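You operate a simulated robot arm through the tools that you are given. There is no shell and no other tool. Be economical: measure what you need, move in short steps, check, and stop when the job is done.

You run a simulated two-armed robot. Do the job below in one go: nothing can be reset, and whatever is moved stays where it is left.

Task
Run the port dyer as its ticket says, then switch its box off.
Fine: it starts only with its doors latched, so leave them; wait for END.

It is judged by the outcome, as a careful person would: the job done as asked, and still so three seconds after it is handed in. It fails if anything else is knocked over, pushed out of place, dropped, spilled or broken.

Robot
Two 7-joint arms with fingered hands on one trunk, on a base that drives. Base frame: it is fixed to the floor where the robot stands at the start and does not move with it; the origin is under the middle of the robot, x ahead of it, y to its left, z up. Lengths are in m, angles in degrees, forces in N, time in s.
The left shoulder is at the start at [0.032, 0.187, 1.333], the right one opposite. With the tool pointing down near the work surface each hand reaches from about 0.38 to 0.78 m from the robot's upright axis, wherever it stands, measured 20 degrees to its own side. Places, roughly: blue port box [0.6, 0.1, 0.7]; port box switch [0.5, 0.1, 1.1]; port dyer switch [1.7, 0.4, 0.9]; port latch one [0.9, 0.3, 1.1]; port latch three [1.6, 0.5, 1.1]; port latch two [1.3, 0.4, 1.1]; port speed selector [0.7, 0.1, 1.1]; port start button [0.5, 0.1, 1.2]; port ticket [0.5, 0.1, 1.4]; port timer [0.7, 0.1, 1.3]. Payload 3.6 kg a hand.
The TCP of each hand is the grasp point between the finger pads, 0.026 m short of the fingertips. In the tool frame z runs along the fingers and y along their closing line. The gripper opens to 0.088 m. The gripper's body begins 0.03 m behind the TCP. The gripper is a hand of 3 fingers: y runs from the thumb to the fingers, the wrist lies at [-0.017, -0.098, -0.164] in the tool frame.
Orientation is told as [roll, pitch, yaw] about the base's x, y, z axes, in that order, counted from this pose: with the fingers straight down and the wrist toward the robot, the tool's x, y and z point along [0, 1, 0], [1, 0, 0] and [0, 0, -1] of the base frame.

Tools
- The arms move only by the tool jog_arm. It takes "left_series", "right_series" or both (then of equal length, played together; a hand with none holds still); each is one flat list of numbers, 6 for each row, row after row: the shift along the tool's x, y, z in units of 20 mm (1.0 is 20 mm), then the turn, a rotation vector about the tool's x, y, z in units of 8 degrees (1.0 is 8 degrees). In form: [tx, ty, tz, wx, wy, wz, tx, ty, tz, wx, wy, wz, ...]. A call has 1 to 12 rows; each row shifts and turns the commanded pose from where the row before left it, along the tool's axes as they then stand. A call with a number of a shift or a turn outside -1 to 1 is refused whole. A row lasts 0.2 s, in which the tool goes at most 0.05 m and 8.6 degrees; a call with a longer step from one row to the next is refused whole. A pose out of reach is approached as far as the arm can. The call stops where the force on the tool passes 40 N (or 10 N more than at its start, if that is more) or the arm is blocked; 0.2 s more then pass. In this call time passes only in rows, and 0.2 s behind the last. The reply holds the time, the measured pose of the TCP, the force on the tool along the base axes, the opening and the grip force, in the units named above and with some noise, with the torque about the TCP (base axes, N m) and any sound that the robot's microphone picked up.
- Cameras (640 x 400 px; columns grow to the right, rows downward): "scene" is now at [0.224, -0.0075, 1.2961]; the picture's right is [-0.08, -1.00, 0.00], its down [0.10, -0.01, -0.99] and it looks along [0.99, -0.08, 0.10] (base axes); focal length 214 px, centre (320, 200). "left" rides on the left gripper at [-0.056, -0.08, -0.102] in its tool frame; the picture's right is [-0.74, -0.32, 0.60], its down [0.62, -0.67, 0.41] and it looks along [0.27, 0.67, 0.69] (tool axes); focal length 247 px, centre (320, 200). "right" rides on the right gripper at [0.056, -0.08, -0.102] in its tool frame; the picture's right is [-0.73, 0.32, -0.60], its down [-0.62, -0.67, 0.41] and it looks along [-0.27, 0.68, 0.69] (tool axes); focal length 247 px, centre (320, 200). There is no depth. A picture from a camera that has moved, and an enlarged one, comes with that camera's place and axes in the base frame and with its lens.
- get_image(camera): a new picture of that camera. No time passes.
- raise_lower(by): slides the trunk up (or, below 0, down) by that many m; the arms and the scene camera ride with it, the base frame stays. It gives what a move gives, with no picture.
- roll_base(legs): drives the robot by 1 to 6 legs, each [ahead, left, turn to the left] in m, m and degrees, along the robot's own axes; the way and the turn of a leg run together, so that a leg with both is an arc; at most 1.5 m and 180 degrees a leg. The arms and the cameras ride along, it lands a little off, and it stops where it bumps. It gives what a move gives.
- move_fingers(fingers, thumb_bend, thumb_turn, hand): sets how far each is bent, from 0 (flat) to 1 (curled in); at 0.3 the hand is open as for a grip, at 0.7 the pads meet at the TCP. One left out holds its place. A second passes; each finger stops where it meets its share of the squeeze, and holds until it gets a number again. It is the only way to open and close the hand. It gives what a move gives, with no picture; readings hold the bend of each and the force on the fingers (four entries, about 0 where the hand has none), thumb and palm. thumb_turn goes from beside the hand (0) to across from the fingers (1), as for a grip.
- aim_head(pan, tilt): turns the head with the scene camera to pan (to the left, within 60 degrees either way) and tilt (down, from -29 to 69), counted from straight ahead of the robot. It gives what a move gives.
- enlarge(camera, box): a new picture of the part [left, top, right, bottom] of that camera's present view, enlarged. No time passes.
- close_job(): hands the job in; it is judged then, once.

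Work in short steps. Places have to be worked out from the pictures, the camera data and where the tool is seen: move nearer, look again, correct. Check each grasp and each placing, and mend what went wrong. You have 120 turns and 88 pictures in all, those below and enlarged ones among them. Open the grippers and draw the arms clear of the work before you hand the job in, unless the task says otherwise; then end with one line.

The tools are called after ">>>" as a command line: name --argument value ..., lists and objects as JSON in quotes. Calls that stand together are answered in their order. jog_arm: Moves the arms, as the interface text tells. Its arguments: {"type":"object","properties":{"left_series":{"type":"array","items":{"type":"number"}},"right_series":{"type":"array","items":{"type":"number"}}},"required":[]} The other tools are called the same way: raise_lower (by) slides the trunk up or down; move_fingers (fingers, thumb_bend, thumb_turn, hand) moves the fingers one by one; roll_base (legs) drives the base; aim_head (pan, tilt) turns the head that bears the scene camera; get_image (camera) takes a picture; enlarge (camera, box) takes an enlarged picture of a part of a camera's view; close_job () hands the job in.

At the start:

```text
t: 0.0
left_tool_pos: [0.5408, 0.2132, 1.5096]
left_ee_rot: [0.0, 0.1, 0.1]
left_contact_force: [0.2, -0.1, -0.4]
left_torque: [-0.01, 0.01, 0.0]
left_gripper_width: 0.0877
left_finger_force: 0.2
left_shape: jaw
left_bend: [0.3, 0.3, 0.98]
left_finger forces: [0.0, 0.0, 0.0, 0.0, 0.1, 0.0]
right_tool_pos: [0.4374, -0.1551, 1.3789]
right_ee_rot: [0.0, 0.0, 0.1]
right_contact_force: [0.3, -0.7, -0.2]
right_torque: [0.0, 0.03, 0.02]
right_gripper_width: 0.0878
right_finger_force: 0.1
right_shape: jaw
right_bend: [0.3, 0.3, 0.98]
right_finger forces: [0.0, 0.0, 0.0, 0.0, 0.0, 0.1]
trunk travel left (down, up): [-0.475, 0.282]
robot x, y, heading: [0.0017, -0.0009, 0.2]
head pan, tilt: [-4.5, -5.9]
```

scene: 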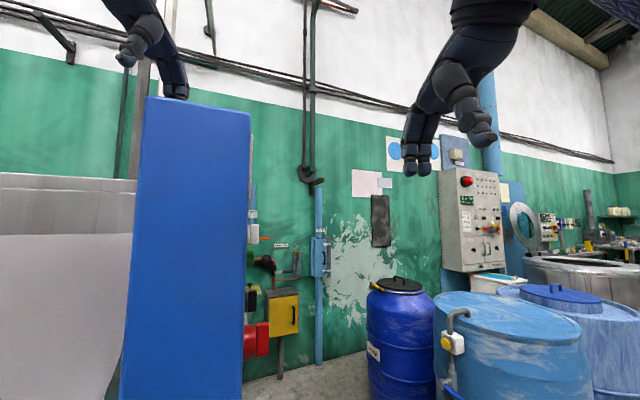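
right: 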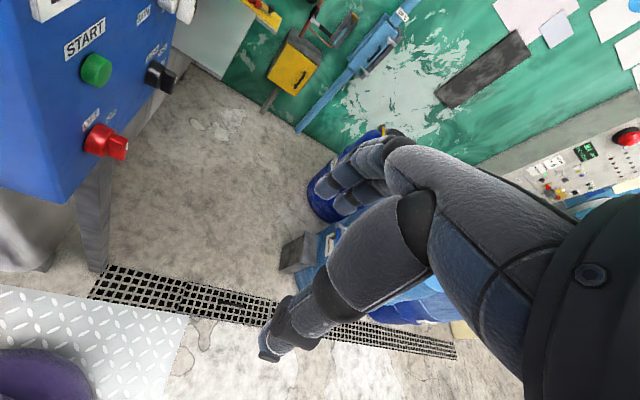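
left: 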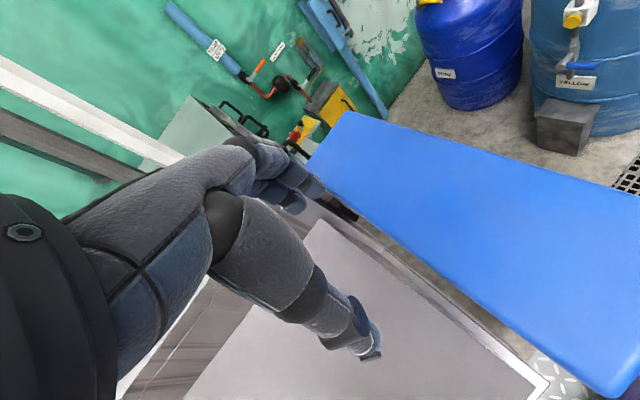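

The right hand camera sees the box's control face (START, red knob, black knob). I enlarge that first.

>>> enlarge --camera "right" --box '[0, 0, 240, 200]'

>>> enlarge --camera "scene" --box '[220, 100, 340, 380]'

```text
2.00 times, centred on (120, 100) of right
camera zoom: at [0.3578, -0.101, 1.4829], right [0.32, -0.73, 0.6], down [-0.67, -0.62, -0.41], along [0.68, -0.27, -0.69], focal length 494 px, centre (720, 400)
```

zoom: 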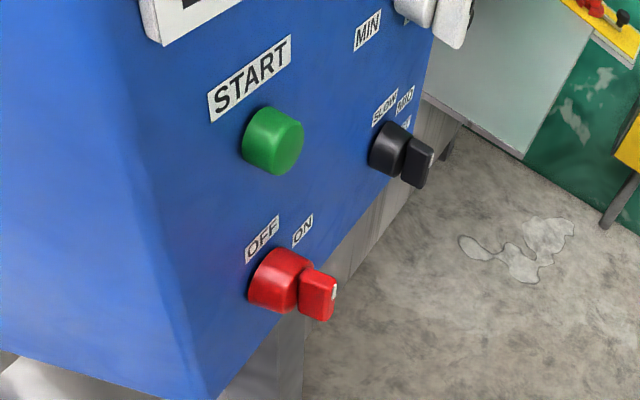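

```text
1.43 times, centred on (280, 240) of scene
camera zoom: at [0.224, -0.0075, 1.2961], right [-0.08, -1.0, 0.0], down [0.1, -0.01, -0.99], along [0.99, -0.08, 0.1], focal length 306 px, centre (377, 143)
```

zoom: 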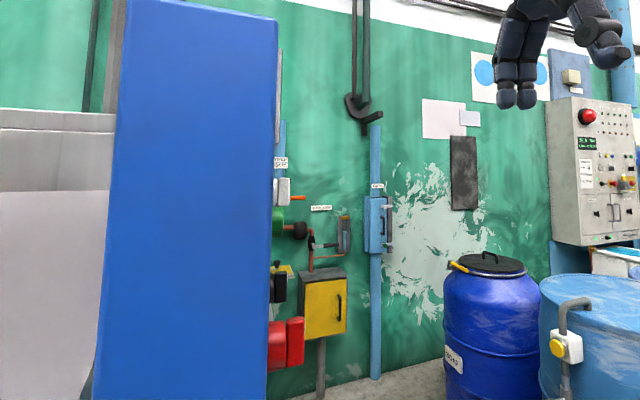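

The controls face the robot's right (-y). I'll need to stand to the right facing left, so I first check the floor there.

>>> aim_head --pan -45 --tilt 35

>>> get_image --camera "scene"

```text
t: 1.1
left_tool_pos: [0.5403, 0.2142, 1.509]
left_ee_rot: [0.0, 0.0, 0.0]
left_contact_force: [-0.3, -0.6, 0.0]
left_torque: [-0.02, -0.02, 0.02]
left_gripper_width: 0.0874
left_finger_force: 0.1
left_shape: jaw
left_bend: [0.3, 0.3, 0.98]
left_finger forces: [0.1, 0.0, 0.0, 0.0, 0.0, 0.0]
right_tool_pos: [0.4386, -0.1569, 1.3804]
right_ee_rot: [0.0, 0.0, 0.0]
right_contact_force: [-0.9, 0.4, -0.1]
right_torque: [0.01, 0.05, 0.01]
right_gripper_width: 0.0876
right_finger_force: 0.1
right_shape: jaw
right_bend: [0.3, 0.3, 0.98]
right_finger forces: [0.0, 0.0, 0.0, 0.1, 0.1, 0.0]
trunk travel left (down, up): [-0.475, 0.282]
robot x, y, heading: [-0.0034, 0.0013, -0.1]
head pan, tilt: [-45.0, 35.0]
```

```text
82 pictures are left
camera scene: at [0.1996, -0.0629, 1.2309], right [-0.71, -0.71, 0.0], down [-0.41, 0.4, -0.82], along [0.58, -0.58, -0.57], focal length 214 px, centre (320, 200)
```

scene: 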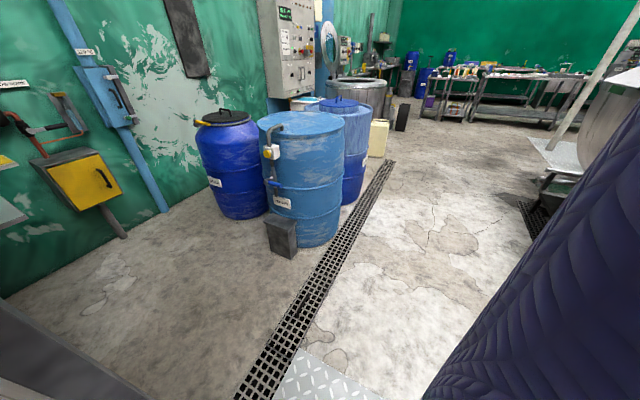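

Floor to the right is clear to about y=-1.5; the nearest barrel's at about (1.17,-0.8). I move right first, then turn left.

>>> roll_base --legs '[[0, -0.65, 0], [0, 0, 60]]'

>>> aim_head --pan 0 --tilt 5

>>> get_image --camera "scene"

```text
t: 7.3
left_tool_pos: [0.0837, -0.062, 1.5103]
left_ee_rot: [0.0, 0.0, 60.1]
left_contact_force: [0.1, 0.6, 0.1]
left_torque: [0.01, -0.04, 0.02]
left_gripper_width: 0.0877
left_finger_force: 0.0
left_shape: jaw
left_bend: [0.3, 0.3, 0.98]
left_finger forces: [0.1, 0.1, 0.1, 0.0, 0.0, 0.1]
right_tool_pos: [0.3539, -0.3348, 1.3804]
right_ee_rot: [0.0, 0.0, 60.3]
right_contact_force: [0.3, -0.3, 0.0]
right_torque: [0.02, 0.0, 0.03]
right_gripper_width: 0.0876
right_finger_force: 0.1
right_shape: jaw
right_bend: [0.3, 0.3, 0.98]
right_finger forces: [0.0, 0.1, 0.0, 0.1, 0.0, 0.0]
trunk travel left (down, up): [-0.475, 0.282]
robot x, y, heading: [0.0004, -0.6375, 60.4]
head pan, tilt: [-45.0, 35.0]
```

```text
t: 8.4
left_tool_pos: [0.0857, -0.0621, 1.5103]
left_ee_rot: [0.0, 0.0, 60.2]
left_contact_force: [0.0, -0.5, 0.3]
left_torque: [-0.04, 0.02, 0.01]
left_gripper_width: 0.0877
left_finger_force: 0.1
left_shape: jaw
left_bend: [0.3, 0.3, 0.98]
left_finger forces: [0.0, 0.1, 0.0, 0.1, 0.1, 0.0]
right_tool_pos: [0.3533, -0.334, 1.3797]
right_ee_rot: [0.0, 0.0, 60.2]
right_contact_force: [-0.2, 0.1, -0.2]
right_torque: [0.01, -0.02, 0.04]
right_gripper_width: 0.0877
right_finger_force: 0.0
right_shape: jaw
right_bend: [0.3, 0.3, 0.98]
right_finger forces: [0.0, 0.0, 0.0, 0.0, 0.0, 0.1]
trunk travel left (down, up): [-0.475, 0.282]
robot x, y, heading: [0.0023, -0.6368, 60.2]
head pan, tilt: [0.0, 5.0]
```

```text
81 pictures are left
camera scene: at [0.1155, -0.4387, 1.279], right [0.87, -0.5, 0.0], down [-0.04, -0.08, -1.0], along [0.5, 0.86, -0.09], focal length 214 px, centre (320, 200)
```

scene: 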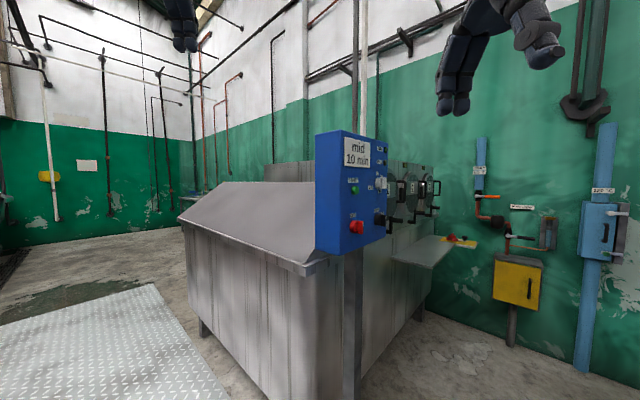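

Now I see the panel and the ticket ("mid / 10 min"). I zoom in to read everything.

>>> enlarge --camera "scene" --box '[310, 120, 470, 260]'

>>> enlarge --camera "scene" --box '[340, 130, 400, 240]'

```text
2.86 times, centred on (390, 190) of scene
camera zoom: at [0.1155, -0.4387, 1.279], right [0.87, -0.5, 0.0], down [-0.04, -0.08, -1.0], along [0.5, 0.86, -0.09], focal length 613 px, centre (120, 229)
```

zoom: 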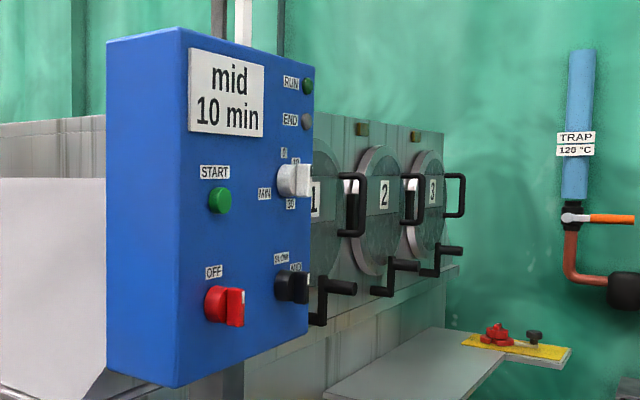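

```text
3.64 times, centred on (370, 185) of scene
camera zoom: at [0.1155, -0.4387, 1.279], right [0.87, -0.5, 0.0], down [-0.04, -0.08, -1.0], along [0.5, 0.86, -0.09], focal length 780 px, centre (138, 254)
```

zoom: 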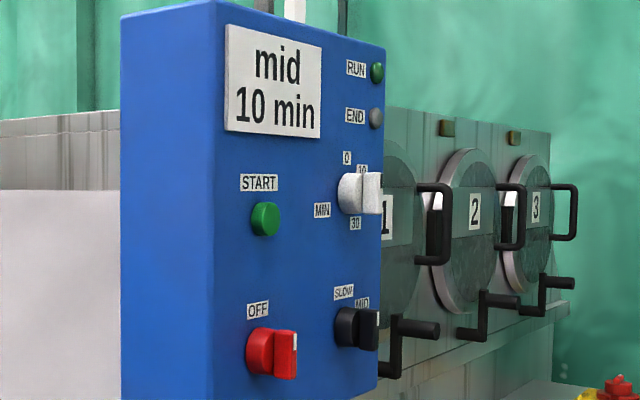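

Ticket: mid speed, 10 min. I turn to face the panel squarely and move in front of it.

>>> roll_base --legs '[[0, 0, 30], [0, -0.55, 0]]'

>>> get_image --camera "scene"

```text
t: 12.5
left_tool_pos: [0.2382, -0.0936, 1.5096]
left_ee_rot: [0.4, 0.1, 90.8]
left_contact_force: [1.6, 0.6, 0.7]
left_torque: [0.02, 0.06, 0.03]
left_gripper_width: 0.0879
left_finger_force: 0.1
left_shape: jaw
left_bend: [0.3, 0.3, 0.98]
left_finger forces: [0.0, 0.1, 0.1, 0.0, 0.0, 0.0]
right_tool_pos: [0.609, -0.1932, 1.3784]
right_ee_rot: [0.2, 0.0, 90.8]
right_contact_force: [1.1, -0.2, 0.4]
right_torque: [0.01, 0.04, 0.03]
right_gripper_width: 0.0876
right_finger_force: 0.0
right_shape: jaw
right_bend: [0.3, 0.3, 0.98]
right_finger forces: [0.0, 0.1, 0.1, 0.0, 0.0, 0.0]
trunk travel left (down, up): [-0.475, 0.282]
robot x, y, heading: [0.4534, -0.6308, 90.3]
head pan, tilt: [0.0, 5.0]
stopped in leg 2: the robot was blocked; the commanded pose is now the measured one
```

```text
78 pictures are left
camera scene: at [0.4554, -0.4034, 1.279], right [1.0, 0.01, -0.01], down [0.0, -0.09, -1.0], along [-0.01, 1.0, -0.09], focal length 214 px, centre (320, 200)
```

scene: 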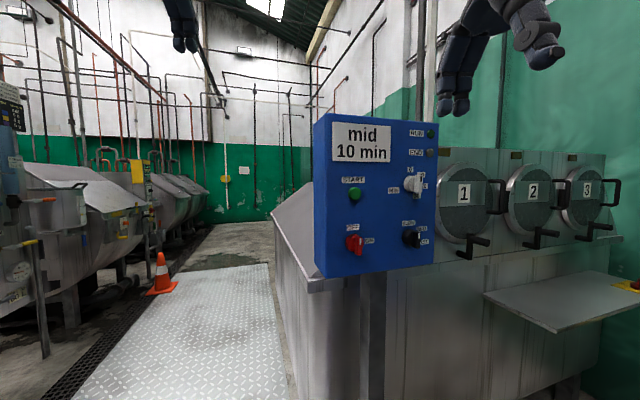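

The base was blocked on the right at x=0.45; I look at what I touched.

>>> aim_head --pan -60 --tilt 50

>>> get_image --camera "scene"

```text
t: 13.8
left_tool_pos: [0.23, -0.093, 1.5082]
left_ee_rot: [-0.1, 0.0, 90.8]
left_contact_force: [0.1, 0.2, 0.6]
left_torque: [-0.02, -0.02, 0.02]
left_gripper_width: 0.0873
left_finger_force: 0.1
left_shape: jaw
left_bend: [0.3, 0.3, 0.98]
left_finger forces: [0.0, 0.0, 0.1, 0.1, 0.0, 0.1]
right_tool_pos: [0.6017, -0.1927, 1.3793]
right_ee_rot: [-0.1, 0.0, 90.8]
right_contact_force: [-0.1, 0.0, 0.1]
right_torque: [0.01, 0.01, -0.02]
right_gripper_width: 0.0875
right_finger_force: 0.1
right_shape: jaw
right_bend: [0.3, 0.3, 0.98]
right_finger forces: [0.1, 0.0, 0.0, 0.0, 0.0, 0.0]
trunk travel left (down, up): [-0.475, 0.282]
robot x, y, heading: [0.4529, -0.6302, 90.9]
head pan, tilt: [-60.0, 50.0]
```

```text
77 pictures are left
camera scene: at [0.5162, -0.4558, 1.2091], right [0.51, -0.86, 0.0], down [-0.66, -0.39, -0.64], along [0.55, 0.33, -0.77], focal length 214 px, centre (320, 200)
```

scene: 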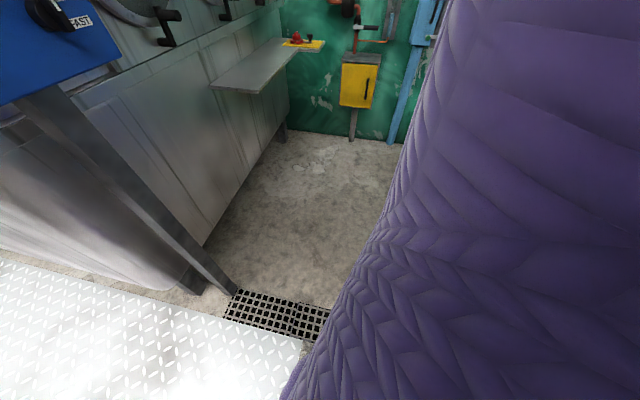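

Unclear what blocked; I look less steeply to locate the barrels and compare with before.

>>> aim_head --pan -60 --tilt 10

>>> get_image --camera "scene"

>>> get_image --camera "right"

```text
t: 14.8
left_tool_pos: [0.2305, -0.0939, 1.5098]
left_ee_rot: [-0.1, 0.1, 90.9]
left_contact_force: [0.6, 0.4, -0.7]
left_torque: [0.02, 0.0, -0.03]
left_gripper_width: 0.0879
left_finger_force: 0.1
left_shape: jaw
left_bend: [0.3, 0.3, 0.98]
left_finger forces: [0.0, 0.1, 0.0, 0.0, 0.0, 0.0]
right_tool_pos: [0.6016, -0.193, 1.3785]
right_ee_rot: [0.0, 0.0, 90.8]
right_contact_force: [-0.1, 0.4, 0.1]
right_torque: [0.0, 0.04, 0.02]
right_gripper_width: 0.0878
right_finger_force: 0.1
right_shape: jaw
right_bend: [0.3, 0.3, 0.98]
right_finger forces: [0.0, 0.1, 0.1, 0.1, 0.0, 0.0]
trunk travel left (down, up): [-0.475, 0.282]
robot x, y, heading: [0.4511, -0.6303, 90.6]
head pan, tilt: [-60.0, 10.0]
```

```text
76 pictures are left
camera scene: at [0.5303, -0.4477, 1.2709], right [0.51, -0.86, 0.0], down [-0.15, -0.09, -0.98], along [0.85, 0.5, -0.17], focal length 214 px, centre (320, 200)
```

scene: 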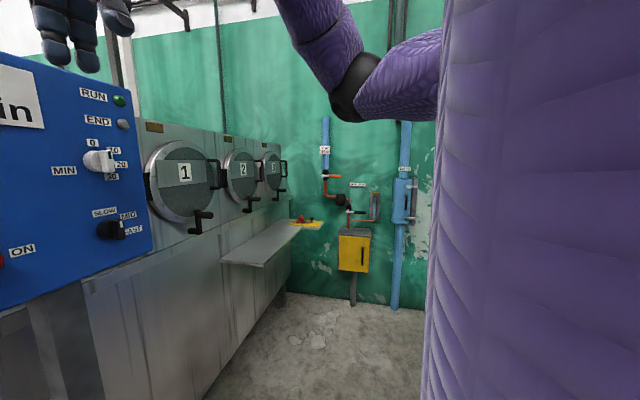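

```text
75 pictures are left
camera right: at [0.5467, -0.2749, 1.4827], right [0.73, 0.33, 0.6], down [0.63, -0.66, -0.41], along [0.26, 0.68, -0.69], focal length 247 px, centre (320, 200)
```

right: 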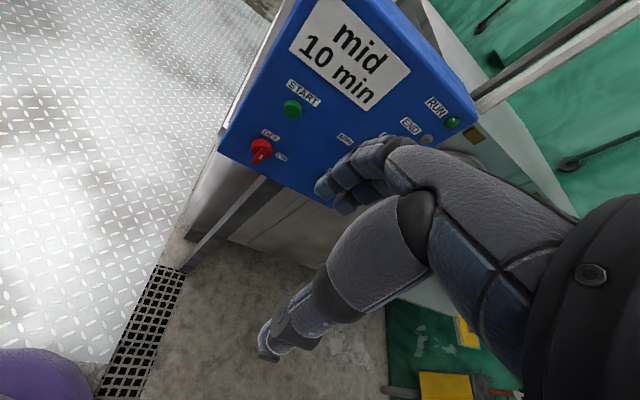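

The purple is the robot itself. I'll back off the contact a little, turn square to the panel (which is yawed about 14° like the dyer), and work with the right hand from there.

>>> roll_base --legs '[[0, 0.04, 0], [0, 0, 13]]'

>>> aim_head --pan -25 --tilt 5

>>> get_image --camera "scene"

```text
t: 16.6
left_tool_pos: [0.0742, -0.1582, 1.51]
left_ee_rot: [-0.1, 0.1, 104.1]
left_contact_force: [-0.2, 0.7, 0.4]
left_torque: [-0.05, 0.07, 0.01]
left_gripper_width: 0.0875
left_finger_force: 0.1
left_shape: jaw
left_bend: [0.3, 0.3, 0.98]
left_finger forces: [0.0, 0.0, 0.0, 0.0, 0.1, 0.0]
right_tool_pos: [0.4574, -0.1716, 1.3793]
right_ee_rot: [0.0, 0.0, 103.9]
right_contact_force: [-0.2, -0.3, 0.0]
right_torque: [0.03, -0.03, -0.02]
right_gripper_width: 0.0877
right_finger_force: 0.1
right_shape: jaw
right_bend: [0.3, 0.3, 0.98]
right_finger forces: [0.1, 0.0, 0.0, 0.0, 0.0, 0.0]
trunk travel left (down, up): [-0.475, 0.282]
robot x, y, heading: [0.41, -0.6279, 103.9]
head pan, tilt: [-60.0, 10.0]
```

```text
t: 17.6
left_tool_pos: [0.0717, -0.1594, 1.5097]
left_ee_rot: [-0.2, 0.2, 104.0]
left_contact_force: [-0.4, 0.6, 0.1]
left_torque: [-0.03, -0.04, 0.0]
left_gripper_width: 0.0878
left_finger_force: 0.0
left_shape: jaw
left_bend: [0.3, 0.3, 0.98]
left_finger forces: [0.0, 0.0, 0.0, 0.0, 0.0, 0.0]
right_tool_pos: [0.4564, -0.1708, 1.3795]
right_ee_rot: [0.0, 0.0, 104.0]
right_contact_force: [-0.6, 1.3, -0.1]
right_torque: [0.02, 0.0, 0.01]
right_gripper_width: 0.0879
right_finger_force: 0.1
right_shape: jaw
right_bend: [0.3, 0.3, 0.98]
right_finger forces: [0.0, 0.0, 0.1, 0.0, 0.1, 0.0]
trunk travel left (down, up): [-0.475, 0.282]
robot x, y, heading: [0.4106, -0.6345, 103.9]
head pan, tilt: [-25.0, 5.0]
```

```text
74 pictures are left
camera scene: at [0.3958, -0.4096, 1.279], right [0.98, -0.19, 0.0], down [-0.02, -0.09, -1.0], along [0.19, 0.98, -0.09], focal length 214 px, centre (320, 200)
```

scene: 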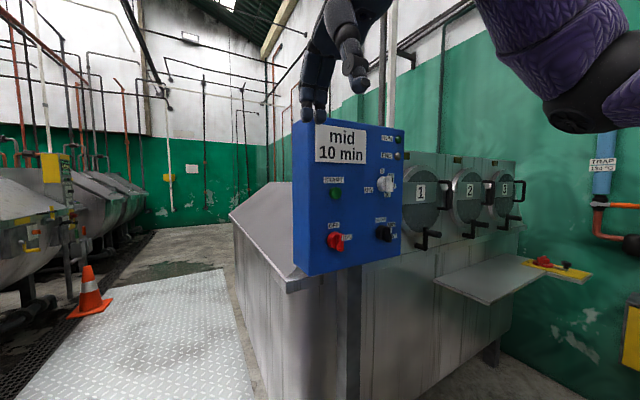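

>>> enlarge --camera "scene" --box '[290, 115, 410, 275]'

>>> enlarge --camera "scene" --box '[360, 165, 410, 250]'

>>> enlarge --camera "scene" --box '[405, 145, 600, 285]'

```text
2.50 times, centred on (350, 195) of scene
camera zoom: at [0.3958, -0.4096, 1.279], right [0.98, -0.19, 0.0], down [-0.02, -0.09, -1.0], along [0.19, 0.98, -0.09], focal length 536 px, centre (245, 212)
```

zoom: 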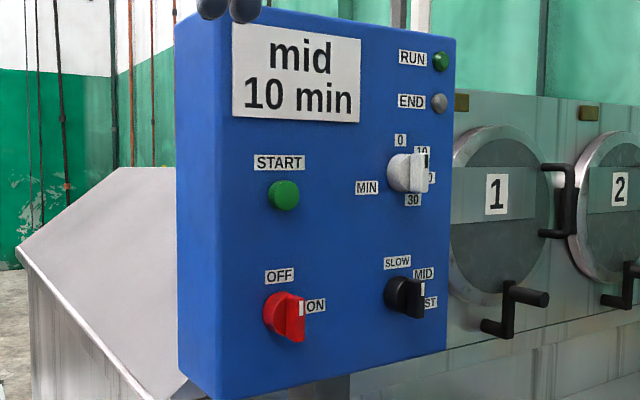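

```text
4.71 times, centred on (385, 208) of scene
camera zoom: at [0.3958, -0.4096, 1.279], right [0.98, -0.19, 0.0], down [-0.02, -0.09, -1.0], along [0.19, 0.98, -0.09], focal length 1009 px, centre (14, 165)
```

zoom: 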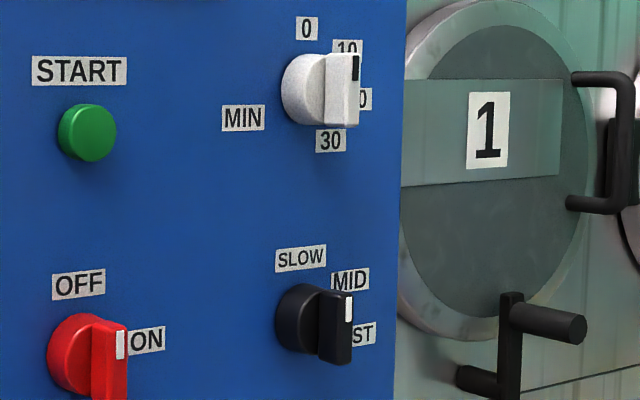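

```text
2.86 times, centred on (502, 215) of scene
camera zoom: at [0.3958, -0.4096, 1.279], right [0.98, -0.19, 0.0], down [-0.02, -0.09, -1.0], along [0.19, 0.98, -0.09], focal length 613 px, centre (-201, 157)
```

zoom: 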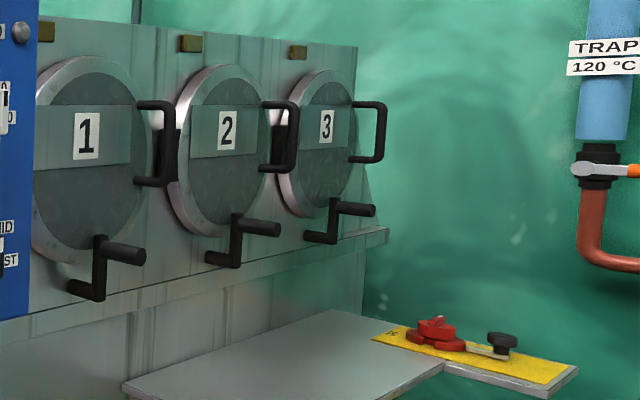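

All three pointer marks appear to point up (OFF, 0, SLOW); doors appear latched. I estimate START at (0.523,0.058,1.25), red knob (0.52,0.057,1.14), timer (0.656,0.094,1.27), speed (0.655,0.093,1.14), panel yawed ~15°. I rotate the right hand so the fingers point at the panel and close horizontally.

>>> jog_arm --right_series '[0, 0, 0, -0.577, -0.577, -0.577, 0, 0, 0, -0.577, -0.577, -0.577, 0, 0, 0, -0.577, -0.577, -0.577, 0, 0, 0, -0.577, -0.577, -0.577, 0, 0, 0, -0.577, -0.577, -0.577, 0, 0, 0, -0.577, -0.577, -0.577, 0, 0, 0, -0.577, -0.577, -0.577, 0, 0, 0, -0.577, -0.577, -0.577, 0, 0, 0, -0.577, -0.577, -0.577, 0, 0, 0, -0.577, -0.577, -0.577, 0, 0, 0, -0.577, -0.577, -0.577, 0, 0, 0, -0.577, -0.577, -0.577]'

>>> jog_arm --right_series '[0, 0, 0, -0.577, -0.577, -0.577, 0, 0, 0, -0.577, -0.577, -0.577, 0, 0, 0, -0.577, -0.577, -0.577]'

>>> get_image --camera "scene"

```text
t: 20.2
left_tool_pos: [0.072, -0.1594, 1.5092]
left_ee_rot: [-0.1, 0.1, 104.1]
left_contact_force: [-0.2, -0.1, -0.4]
left_torque: [0.02, 0.04, 0.0]
left_gripper_width: 0.0877
left_finger_force: 0.0
left_shape: jaw
left_bend: [0.3, 0.3, 0.98]
left_finger forces: [0.0, 0.0, 0.1, 0.0, 0.1, 0.0]
right_tool_pos: [0.4569, -0.1706, 1.3794]
right_ee_rot: [-74.6, -11.8, 178.6]
right_contact_force: [-0.8, 0.1, 0.9]
right_torque: [0.02, 0.01, 0.01]
right_gripper_width: 0.0878
right_finger_force: 0.0
right_shape: jaw
right_bend: [0.3, 0.3, 0.98]
right_finger forces: [0.0, 0.0, 0.1, 0.1, 0.0, 0.0]
trunk travel left (down, up): [-0.475, 0.282]
robot x, y, heading: [0.411, -0.6335, 103.9]
head pan, tilt: [-25.0, 5.0]
```

```text
t: 21.0
left_tool_pos: [0.0721, -0.1598, 1.5092]
left_ee_rot: [-0.1, 0.1, 104.2]
left_contact_force: [-0.2, 0.5, -0.4]
left_torque: [-0.02, 0.02, 0.03]
left_gripper_width: 0.0879
left_finger_force: 0.1
left_shape: jaw
left_bend: [0.3, 0.3, 0.98]
left_finger forces: [0.0, 0.0, 0.1, 0.0, 0.0, 0.1]
right_tool_pos: [0.4575, -0.1704, 1.3802]
right_ee_rot: [-90.1, 0.1, -165.9]
right_contact_force: [0.3, 0.0, 0.3]
right_torque: [-0.01, 0.01, 0.01]
right_gripper_width: 0.088
right_finger_force: 0.2
right_shape: jaw
right_bend: [0.3, 0.3, 0.98]
right_finger forces: [0.0, 0.0, 0.0, 0.0, 0.0, 0.0]
trunk travel left (down, up): [-0.475, 0.282]
robot x, y, heading: [0.4126, -0.6327, 103.9]
head pan, tilt: [-25.0, 5.0]
```

```text
70 pictures are left
camera scene: at [0.3961, -0.4097, 1.279], right [0.98, -0.19, 0.0], down [-0.02, -0.09, -1.0], along [0.19, 0.98, -0.09], focal length 214 px, centre (320, 200)
```

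scene: 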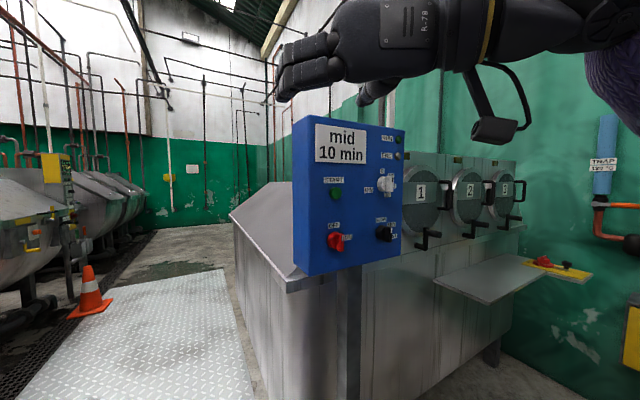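

Orientation reached. Now move to 0.15 m in front of the red knob.

>>> jog_arm --right_series '[1, -0.495, 0.2, -0.19, 0, 0, 1, -0.495, 0.2, 0, 0, 0, 1, -0.495, 0.2, 0, 0, 0, 1, -0.495, 0.2, 0, 0, 0, 1, -0.495, 0.2, 0, 0, 0, 1, -0.495, 0.2, 0, 0, 0, 1, -0.495, 0.2, 0, 0, 0, 1, -0.495, 0.2, 0, 0, 0, 1, -0.495, 0.2, 0, 0, 0, 1, -0.495, 0.2, 0, 0, 0, 1, -0.495, 0.2, 0, 0, 0, 1, -0.495, 0.2, 0, 0, 0]'

>>> get_image --camera "scene"

>>> get_image --camera "right"

```text
t: 23.6
left_tool_pos: [0.0727, -0.1574, 1.5107]
left_ee_rot: [-0.2, 0.1, 104.1]
left_contact_force: [-0.1, 0.8, -0.1]
left_torque: [0.02, 0.02, 0.03]
left_gripper_width: 0.0877
left_finger_force: 0.0
left_shape: jaw
left_bend: [0.3, 0.3, 0.98]
left_finger forces: [0.1, 0.0, 0.1, 0.0, 0.1, 0.0]
right_tool_pos: [0.5573, -0.0909, 1.1409]
right_ee_rot: [-90.1, -0.1, -164.4]
right_contact_force: [0.0, 0.4, -0.5]
right_torque: [-0.02, -0.02, -0.01]
right_gripper_width: 0.0878
right_finger_force: 0.0
right_shape: jaw
right_bend: [0.3, 0.3, 0.98]
right_finger forces: [0.0, 0.1, 0.0, 0.0, 0.0, 0.0]
trunk travel left (down, up): [-0.475, 0.282]
robot x, y, heading: [0.4131, -0.6326, 104.0]
head pan, tilt: [-25.0, 5.0]
```

```text
69 pictures are left
camera scene: at [0.3958, -0.4094, 1.279], right [0.98, -0.19, 0.0], down [-0.02, -0.09, -1.0], along [0.19, 0.98, -0.09], focal length 214 px, centre (320, 200)
```

scene: 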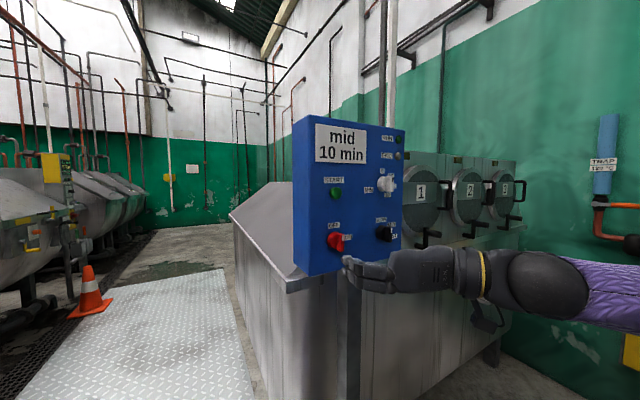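

```text
68 pictures are left
camera right: at [0.6622, -0.168, 1.0859], right [-0.15, -0.66, 0.73], down [0.53, 0.57, 0.62], along [-0.84, 0.48, 0.27], focal length 247 px, centre (320, 200)
```

right: 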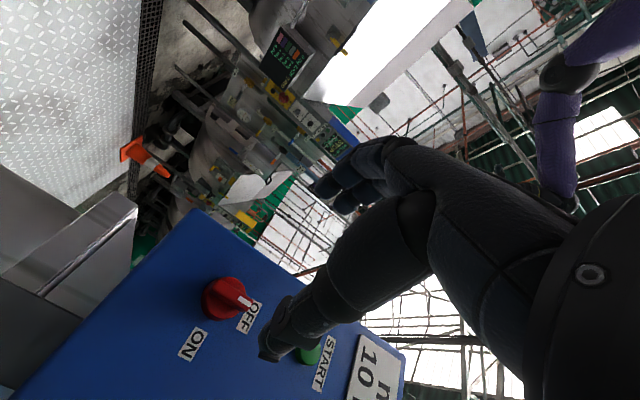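

Red knob confirmed pointing OFF, ON to its right (90° clockwise). The triangulated knob is at (0.522,0.058,1.145); I advance 0.09 m with a small correction.

>>> jog_arm --right_series '[-0.2, -0.25, 0.9, 0, 0, 0, 0, 0, 0.9, 0, 0, 0, 0, 0, 0.9, 0, 0, 0, 0, 0, 0.9, 0, 0, 0, 0, 0, 0.9, 0, 0, 0]'

>>> enlarge --camera "scene" --box '[290, 175, 430, 295]'

>>> get_image --camera "right"

```text
t: 24.8
left_tool_pos: [0.0724, -0.1596, 1.5084]
left_ee_rot: [-0.1, 0.1, 104.1]
left_contact_force: [0.2, 0.2, 0.3]
left_torque: [-0.01, 0.0, 0.0]
left_gripper_width: 0.0879
left_finger_force: 0.0
left_shape: jaw
left_bend: [0.3, 0.3, 0.98]
left_finger forces: [0.0, 0.1, 0.0, 0.1, 0.0, 0.0]
right_tool_pos: [0.5393, -0.0019, 1.1444]
right_ee_rot: [-90.0, 0.2, -164.3]
right_contact_force: [-0.5, 0.3, -0.1]
right_torque: [-0.01, -0.01, -0.01]
right_gripper_width: 0.0879
right_finger_force: 0.0
right_shape: jaw
right_bend: [0.3, 0.3, 0.98]
right_finger forces: [0.1, 0.0, 0.0, 0.0, 0.0, 0.0]
trunk travel left (down, up): [-0.475, 0.282]
robot x, y, heading: [0.4102, -0.6315, 103.7]
head pan, tilt: [-25.0, 5.0]
```

```text
3.33 times, centred on (360, 235) of scene
camera zoom: at [0.3955, -0.4092, 1.2789], right [0.98, -0.19, 0.0], down [-0.02, -0.09, -1.0], along [0.19, 0.98, -0.09], focal length 715 px, centre (187, 83)
```

zoom: 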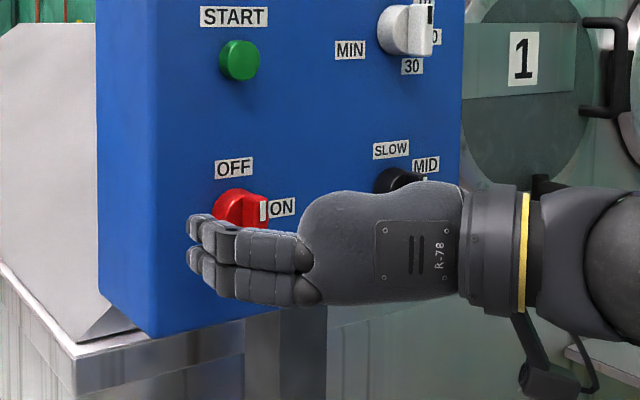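

```text
66 pictures are left
camera right: at [0.6435, -0.08, 1.0895], right [-0.15, -0.66, 0.73], down [0.53, 0.57, 0.62], along [-0.84, 0.48, 0.27], focal length 247 px, centre (320, 200)
```

right: 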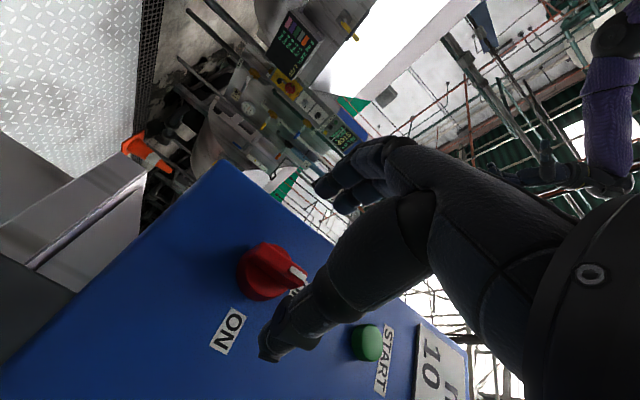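

Alignment looks good; knob centre about 0.06 m ahead of the TCP. I advance 0.04 m and check.

>>> jog_arm --right_series '[0, 0, 0.7, 0, 0, 0, 0, 0, 0.7, 0, 0, 0, 0, 0, 0.6, 0, 0, 0]'

>>> enlarge --camera "scene" --box '[300, 200, 400, 290]'

>>> enlarge --camera "right" --box '[180, 130, 420, 380]'

```text
t: 25.6
left_tool_pos: [0.0731, -0.1589, 1.5093]
left_ee_rot: [-0.1, 0.1, 104.1]
left_contact_force: [0.4, -0.3, 0.1]
left_torque: [-0.01, 0.04, 0.0]
left_gripper_width: 0.0878
left_finger_force: 0.0
left_shape: jaw
left_bend: [0.3, 0.3, 0.98]
left_finger forces: [0.0, 0.0, 0.1, 0.0, 0.1, 0.0]
right_tool_pos: [0.5281, 0.0358, 1.142]
right_ee_rot: [-89.9, 0.0, -164.5]
right_contact_force: [-1.0, 0.0, -0.1]
right_torque: [-0.01, -0.03, 0.01]
right_gripper_width: 0.0876
right_finger_force: 0.2
right_shape: jaw
right_bend: [0.3, 0.3, 0.98]
right_finger forces: [0.1, 0.0, 0.0, 0.0, 0.1, 0.0]
trunk travel left (down, up): [-0.475, 0.282]
robot x, y, heading: [0.4105, -0.6358, 103.9]
head pan, tilt: [-25.0, 5.0]
```

```text
4.44 times, centred on (350, 245) of scene
camera zoom: at [0.3955, -0.4092, 1.2789], right [0.98, -0.19, 0.0], down [-0.02, -0.09, -1.0], along [0.19, 0.98, -0.09], focal length 953 px, centre (187, 0)
```

zoom: 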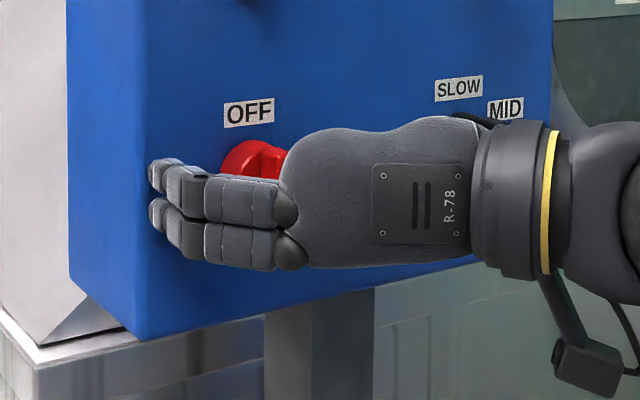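

```text
1.60 times, centred on (300, 255) of right
camera zoom: at [0.6321, -0.0425, 1.0878], right [-0.15, -0.66, 0.74], down [0.53, 0.57, 0.62], along [-0.84, 0.48, 0.27], focal length 395 px, centre (352, 112)
```

zoom: 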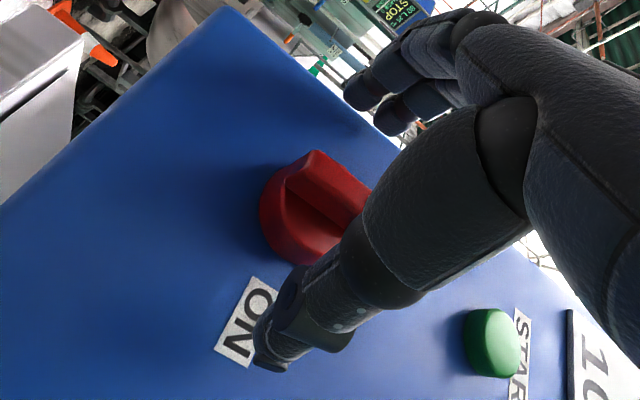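

The bar front is roughly 15 mm ahead of the TCP. I go 12 mm more, then close on the bar.

>>> jog_arm --right_series '[0, 0, 0.3, 0, 0, 0, 0, 0, 0.3, 0, 0, 0]'

>>> move_fingers --hand "right" --fingers 0.7 --thumb_bend 0.7

>>> enlarge --camera "right" --box '[180, 130, 420, 380]'

```text
t: 26.2
left_tool_pos: [0.0726, -0.161, 1.5099]
left_ee_rot: [-0.1, 0.0, 104.1]
left_contact_force: [-0.8, -0.5, -0.3]
left_torque: [-0.01, -0.01, -0.02]
left_gripper_width: 0.0877
left_finger_force: 0.1
left_shape: jaw
left_bend: [0.3, 0.3, 0.98]
left_finger forces: [0.1, 0.1, 0.1, 0.0, 0.0, 0.1]
right_tool_pos: [0.5244, 0.0446, 1.1433]
right_ee_rot: [-90.0, 0.0, -164.3]
right_contact_force: [6.0, -10.6, 0.8]
right_torque: [0.0, 0.04, 0.57]
right_gripper_width: 0.0876
right_finger_force: 0.1
right_shape: jaw
right_bend: [0.3, 0.3, 0.98]
right_finger forces: [6.3, 5.2, 0.0, 0.0, 0.0, 0.0]
trunk travel left (down, up): [-0.475, 0.282]
robot x, y, heading: [0.4123, -0.6291, 104.1]
head pan, tilt: [-25.0, 5.0]
```

```text
t: 27.2
left_tool_pos: [0.0752, -0.164, 1.5114]
left_ee_rot: [0.0, -0.2, 104.2]
left_contact_force: [0.7, 0.1, -0.1]
left_torque: [-0.01, 0.02, -0.01]
left_gripper_width: 0.0876
left_finger_force: 0.0
left_shape: jaw
left_bend: [0.3, 0.3, 0.98]
left_finger forces: [0.1, 0.0, 0.0, 0.0, 0.0, 0.0]
right_tool_pos: [0.5277, 0.043, 1.1435]
right_ee_rot: [-90.2, 0.0, -164.3]
right_contact_force: [15.5, -28.1, -1.7]
right_torque: [-0.16, -0.21, 1.67]
right_gripper_width: 0.0511
right_finger_force: 27.5
right_shape: fingers
right_bend: [0.43, 0.55, 0.97]
right_finger forces: [24.6, 13.1, 0.0, 0.1, 17.5, 0.0]
trunk travel left (down, up): [-0.475, 0.282]
robot x, y, heading: [0.4099, -0.6294, 103.9]
head pan, tilt: [-25.0, 5.0]
```

```text
1.60 times, centred on (300, 255) of right
camera zoom: at [0.6316, -0.0359, 1.0881], right [-0.14, -0.66, 0.73], down [0.53, 0.57, 0.62], along [-0.84, 0.48, 0.27], focal length 395 px, centre (352, 112)
```

zoom: 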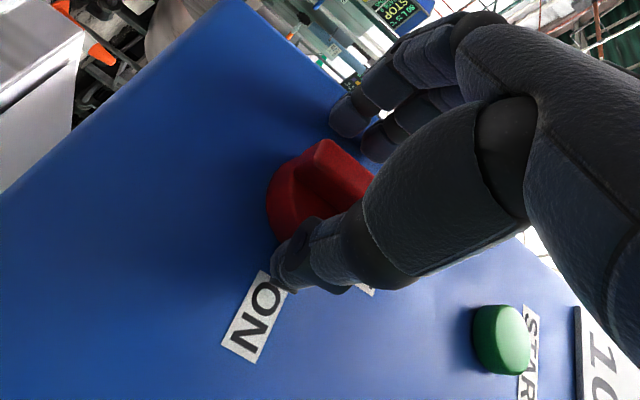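

Fingers bottomed on the panel and squeeze the round base. I open, back off 15 mm, and close on the bar itself.

>>> move_fingers --hand "right" --fingers 0.3 --thumb_bend 0.3

>>> jog_arm --right_series '[0, 0, -0.5, 0, 0, 0, 0, 0, -0.4, 0, 0, 0]'

>>> move_fingers --hand "right" --fingers 0.7 --thumb_bend 0.7

>>> enlarge --camera "right" --box '[180, 130, 420, 380]'

```text
t: 28.2
left_tool_pos: [0.0747, -0.1638, 1.5111]
left_ee_rot: [0.0, -0.1, 104.1]
left_contact_force: [0.1, -0.1, -0.1]
left_torque: [0.01, 0.01, 0.01]
left_gripper_width: 0.0878
left_finger_force: 0.1
left_shape: jaw
left_bend: [0.3, 0.3, 0.98]
left_finger forces: [0.1, 0.1, 0.1, 0.0, 0.0, 0.0]
right_tool_pos: [0.5263, 0.043, 1.1434]
right_ee_rot: [-90.3, 0.1, -164.3]
right_contact_force: [12.2, -15.6, 4.2]
right_torque: [-0.05, 0.11, 0.81]
right_gripper_width: 0.0852
right_finger_force: 9.3
right_shape: fingers
right_bend: [0.31, 0.3, 0.97]
right_finger forces: [13.6, 5.3, 0.0, 0.0, 0.0, 0.0]
trunk travel left (down, up): [-0.475, 0.282]
robot x, y, heading: [0.411, -0.631, 104.0]
head pan, tilt: [-25.0, 5.0]
```

```text
t: 28.8
left_tool_pos: [0.0724, -0.1599, 1.5087]
left_ee_rot: [-0.2, -0.1, 104.1]
left_contact_force: [-0.2, -0.1, 0.1]
left_torque: [-0.04, -0.02, 0.02]
left_gripper_width: 0.0876
left_finger_force: 0.1
left_shape: jaw
left_bend: [0.3, 0.3, 0.98]
left_finger forces: [0.1, 0.0, 0.1, 0.0, 0.0, 0.1]
right_tool_pos: [0.5292, 0.0284, 1.1427]
right_ee_rot: [-89.9, 0.0, -164.4]
right_contact_force: [1.1, -0.1, 1.0]
right_torque: [0.02, 0.02, 0.0]
right_gripper_width: 0.0879
right_finger_force: 0.1
right_shape: fingers
right_bend: [0.3, 0.3, 0.97]
right_finger forces: [0.0, 0.0, 0.1, 0.0, 0.0, 0.0]
trunk travel left (down, up): [-0.475, 0.282]
robot x, y, heading: [0.412, -0.6331, 104.2]
head pan, tilt: [-25.0, 5.0]
```

```text
t: 29.8
left_tool_pos: [0.0726, -0.1615, 1.5108]
left_ee_rot: [-0.2, 0.0, 104.1]
left_contact_force: [0.3, 0.4, -0.8]
left_torque: [-0.04, 0.01, 0.0]
left_gripper_width: 0.0879
left_finger_force: 0.0
left_shape: jaw
left_bend: [0.3, 0.3, 0.98]
left_finger forces: [0.1, 0.0, 0.0, 0.0, 0.1, 0.0]
right_tool_pos: [0.5295, 0.0273, 1.1427]
right_ee_rot: [-90.0, 0.0, -164.3]
right_contact_force: [2.3, -11.9, -1.5]
right_torque: [-0.13, -0.09, 0.06]
right_gripper_width: 0.0192
right_finger_force: 13.2
right_shape: fingers
right_bend: [0.66, 0.61, 0.97]
right_finger forces: [14.4, 1.9, 0.0, 0.0, 9.7, 0.1]
trunk travel left (down, up): [-0.475, 0.282]
robot x, y, heading: [0.41, -0.6344, 104.0]
head pan, tilt: [-25.0, 5.0]
```

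```text
1.60 times, centred on (300, 255) of right
camera zoom: at [0.6343, -0.0511, 1.0876], right [-0.15, -0.66, 0.73], down [0.53, 0.57, 0.62], along [-0.84, 0.48, 0.27], focal length 395 px, centre (352, 112)
```

zoom: 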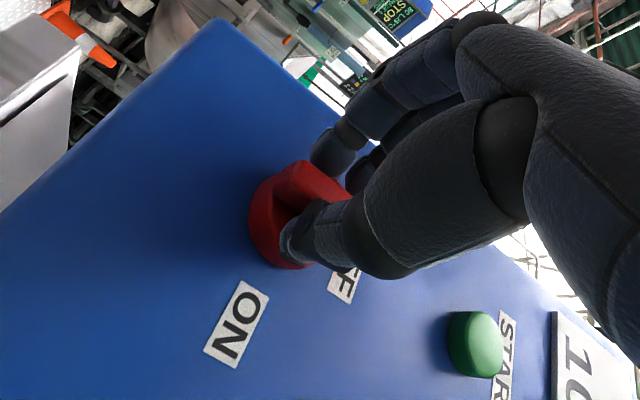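

Bar gripped (19 mm). I turn clockwise about the tool axis, first 48°.

>>> jog_arm --right_series '[0, 0, 0, 0, 0, 1, 0, 0, 0, 0, 0, 1, 0, 0, 0, 0, 0, 1, 0, 0, 0, 0, 0, 1, 0, 0, 0, 0, 0, 1, 0, 0, 0, 0, 0, 1]'

>>> enlarge --camera "scene" --box '[290, 115, 430, 295]'

>>> get_image --camera "right"

```text
t: 31.2
left_tool_pos: [0.0738, -0.1622, 1.5095]
left_ee_rot: [-0.1, -0.1, 104.2]
left_contact_force: [0.0, 0.3, -0.1]
left_torque: [-0.02, -0.02, 0.01]
left_gripper_width: 0.0879
left_finger_force: 0.1
left_shape: jaw
left_bend: [0.3, 0.3, 0.98]
left_finger forces: [0.0, 0.1, 0.0, 0.0, 0.0, 0.1]
right_tool_pos: [0.5319, 0.0274, 1.1447]
right_ee_rot: [-90.3, -48.0, -164.3]
right_contact_force: [8.6, -2.8, 5.3]
right_torque: [0.27, 0.01, -0.12]
right_gripper_width: 0.0197
right_finger_force: 11.6
right_shape: fingers
right_bend: [0.66, 0.61, 0.99]
right_finger forces: [3.2, 10.9, 0.1, 0.0, 9.0, 0.0]
trunk travel left (down, up): [-0.475, 0.282]
robot x, y, heading: [0.4147, -0.636, 103.7]
head pan, tilt: [-25.0, 5.0]
```

```text
2.22 times, centred on (360, 205) of scene
camera zoom: at [0.3967, -0.4108, 1.2793], right [0.98, -0.19, 0.0], down [-0.02, -0.08, -1.0], along [0.19, 0.98, -0.09], focal length 477 px, centre (231, 189)
```

zoom: 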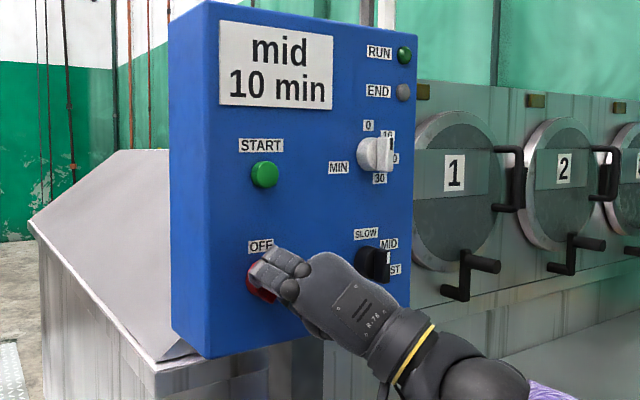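

```text
60 pictures are left
camera right: at [0.5704, -0.0691, 1.0482], right [0.48, -0.49, 0.73], down [0.77, 0.64, -0.08], along [-0.43, 0.59, 0.68], focal length 247 px, centre (320, 200)
```

right: 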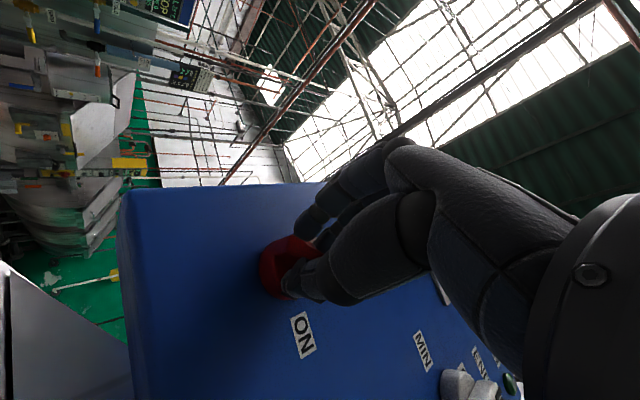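

Turning well. The remaining 42°.

>>> jog_arm --right_series '[0, 0, 0, 0, 0, 1, 0, 0, 0, 0, 0, 1, 0, 0, 0, 0, 0, 1, 0, 0, 0, 0, 0, 1, 0, 0, 0, 0, 0, 1, 0, 0, 0, 0, 0, 0.4]'

>>> move_fingers --hand "right" --fingers 0.3 --thumb_bend 0.3

>>> jog_arm --right_series '[0, 0, -0.9, 0, 0, 0, 0, 0, -1, 0, 0, 0, 0, 0, -1, 0, 0, 0, 0, 0, -1, 0, 0, 0]'

>>> enlarge --camera "scene" --box '[290, 115, 430, 295]'

>>> get_image --camera "right"

```text
t: 32.6
left_tool_pos: [0.0747, -0.162, 1.5109]
left_ee_rot: [-0.1, 0.0, 104.2]
left_contact_force: [0.0, -1.6, -0.3]
left_torque: [-0.01, 0.0, 0.04]
left_gripper_width: 0.0879
left_finger_force: 0.1
left_shape: jaw
left_bend: [0.3, 0.3, 0.98]
left_finger forces: [0.0, 0.0, 0.0, 0.0, 0.1, 0.0]
right_tool_pos: [0.5314, 0.0273, 1.1451]
right_ee_rot: [97.0, -88.8, 8.5]
right_contact_force: [11.7, -8.6, 3.9]
right_torque: [0.0, -0.08, -0.32]
right_gripper_width: 0.0202
right_finger_force: 11.4
right_shape: fingers
right_bend: [0.65, 0.62, 1.0]
right_finger forces: [0.0, 13.6, 0.0, 0.0, 9.7, 0.0]
trunk travel left (down, up): [-0.475, 0.282]
robot x, y, heading: [0.4117, -0.6339, 104.0]
head pan, tilt: [-25.0, 5.0]
```

```text
t: 33.6
left_tool_pos: [0.0726, -0.16, 1.5093]
left_ee_rot: [-0.2, 0.1, 104.1]
left_contact_force: [0.4, -0.2, -0.5]
left_torque: [-0.02, 0.01, 0.01]
left_gripper_width: 0.0879
left_finger_force: 0.1
left_shape: jaw
left_bend: [0.3, 0.3, 0.98]
left_finger forces: [0.0, 0.0, 0.0, 0.0, 0.0, 0.0]
right_tool_pos: [0.5293, 0.0277, 1.1436]
right_ee_rot: [91.1, -88.7, 14.5]
right_contact_force: [0.9, 0.4, -0.9]
right_torque: [0.01, 0.0, -0.01]
right_gripper_width: 0.088
right_finger_force: 0.2
right_shape: fingers
right_bend: [0.3, 0.3, 0.98]
right_finger forces: [0.1, 0.1, 0.0, 0.1, 0.1, 0.0]
trunk travel left (down, up): [-0.475, 0.282]
robot x, y, heading: [0.4139, -0.6318, 103.7]
head pan, tilt: [-25.0, 5.0]
```

```text
t: 34.6
left_tool_pos: [0.0721, -0.1597, 1.5097]
left_ee_rot: [-0.2, 0.0, 104.2]
left_contact_force: [-0.2, 0.9, 0.1]
left_torque: [0.0, 0.0, 0.01]
left_gripper_width: 0.088
left_finger_force: 0.0
left_shape: jaw
left_bend: [0.3, 0.3, 0.98]
left_finger forces: [0.0, 0.0, 0.1, 0.0, 0.1, 0.0]
right_tool_pos: [0.5503, -0.0471, 1.1453]
right_ee_rot: [93.3, -88.9, 12.2]
right_contact_force: [0.1, 0.0, 0.1]
right_torque: [0.03, -0.01, 0.02]
right_gripper_width: 0.0883
right_finger_force: 0.1
right_shape: fingers
right_bend: [0.3, 0.3, 0.98]
right_finger forces: [0.1, 0.0, 0.0, 0.0, 0.1, 0.0]
trunk travel left (down, up): [-0.475, 0.282]
robot x, y, heading: [0.4113, -0.6336, 103.9]
head pan, tilt: [-25.0, 5.0]
```

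```text
2.22 times, centred on (360, 205) of scene
camera zoom: at [0.3958, -0.4101, 1.2791], right [0.98, -0.19, 0.0], down [-0.02, -0.09, -1.0], along [0.19, 0.98, -0.09], focal length 477 px, centre (231, 189)
```

zoom: 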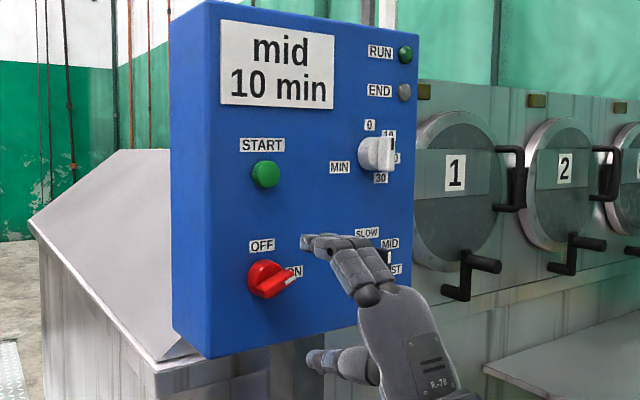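

```text
58 pictures are left
camera right: at [0.5218, -0.1628, 1.0678], right [0.87, -0.38, 0.3], down [0.48, 0.56, -0.68], along [0.09, 0.74, 0.67], focal length 247 px, centre (320, 200)
```

right: 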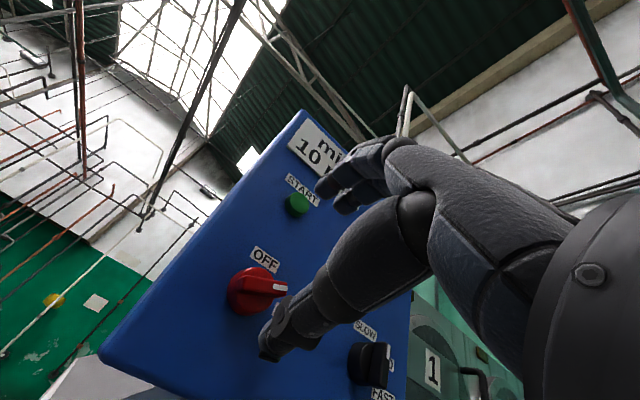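

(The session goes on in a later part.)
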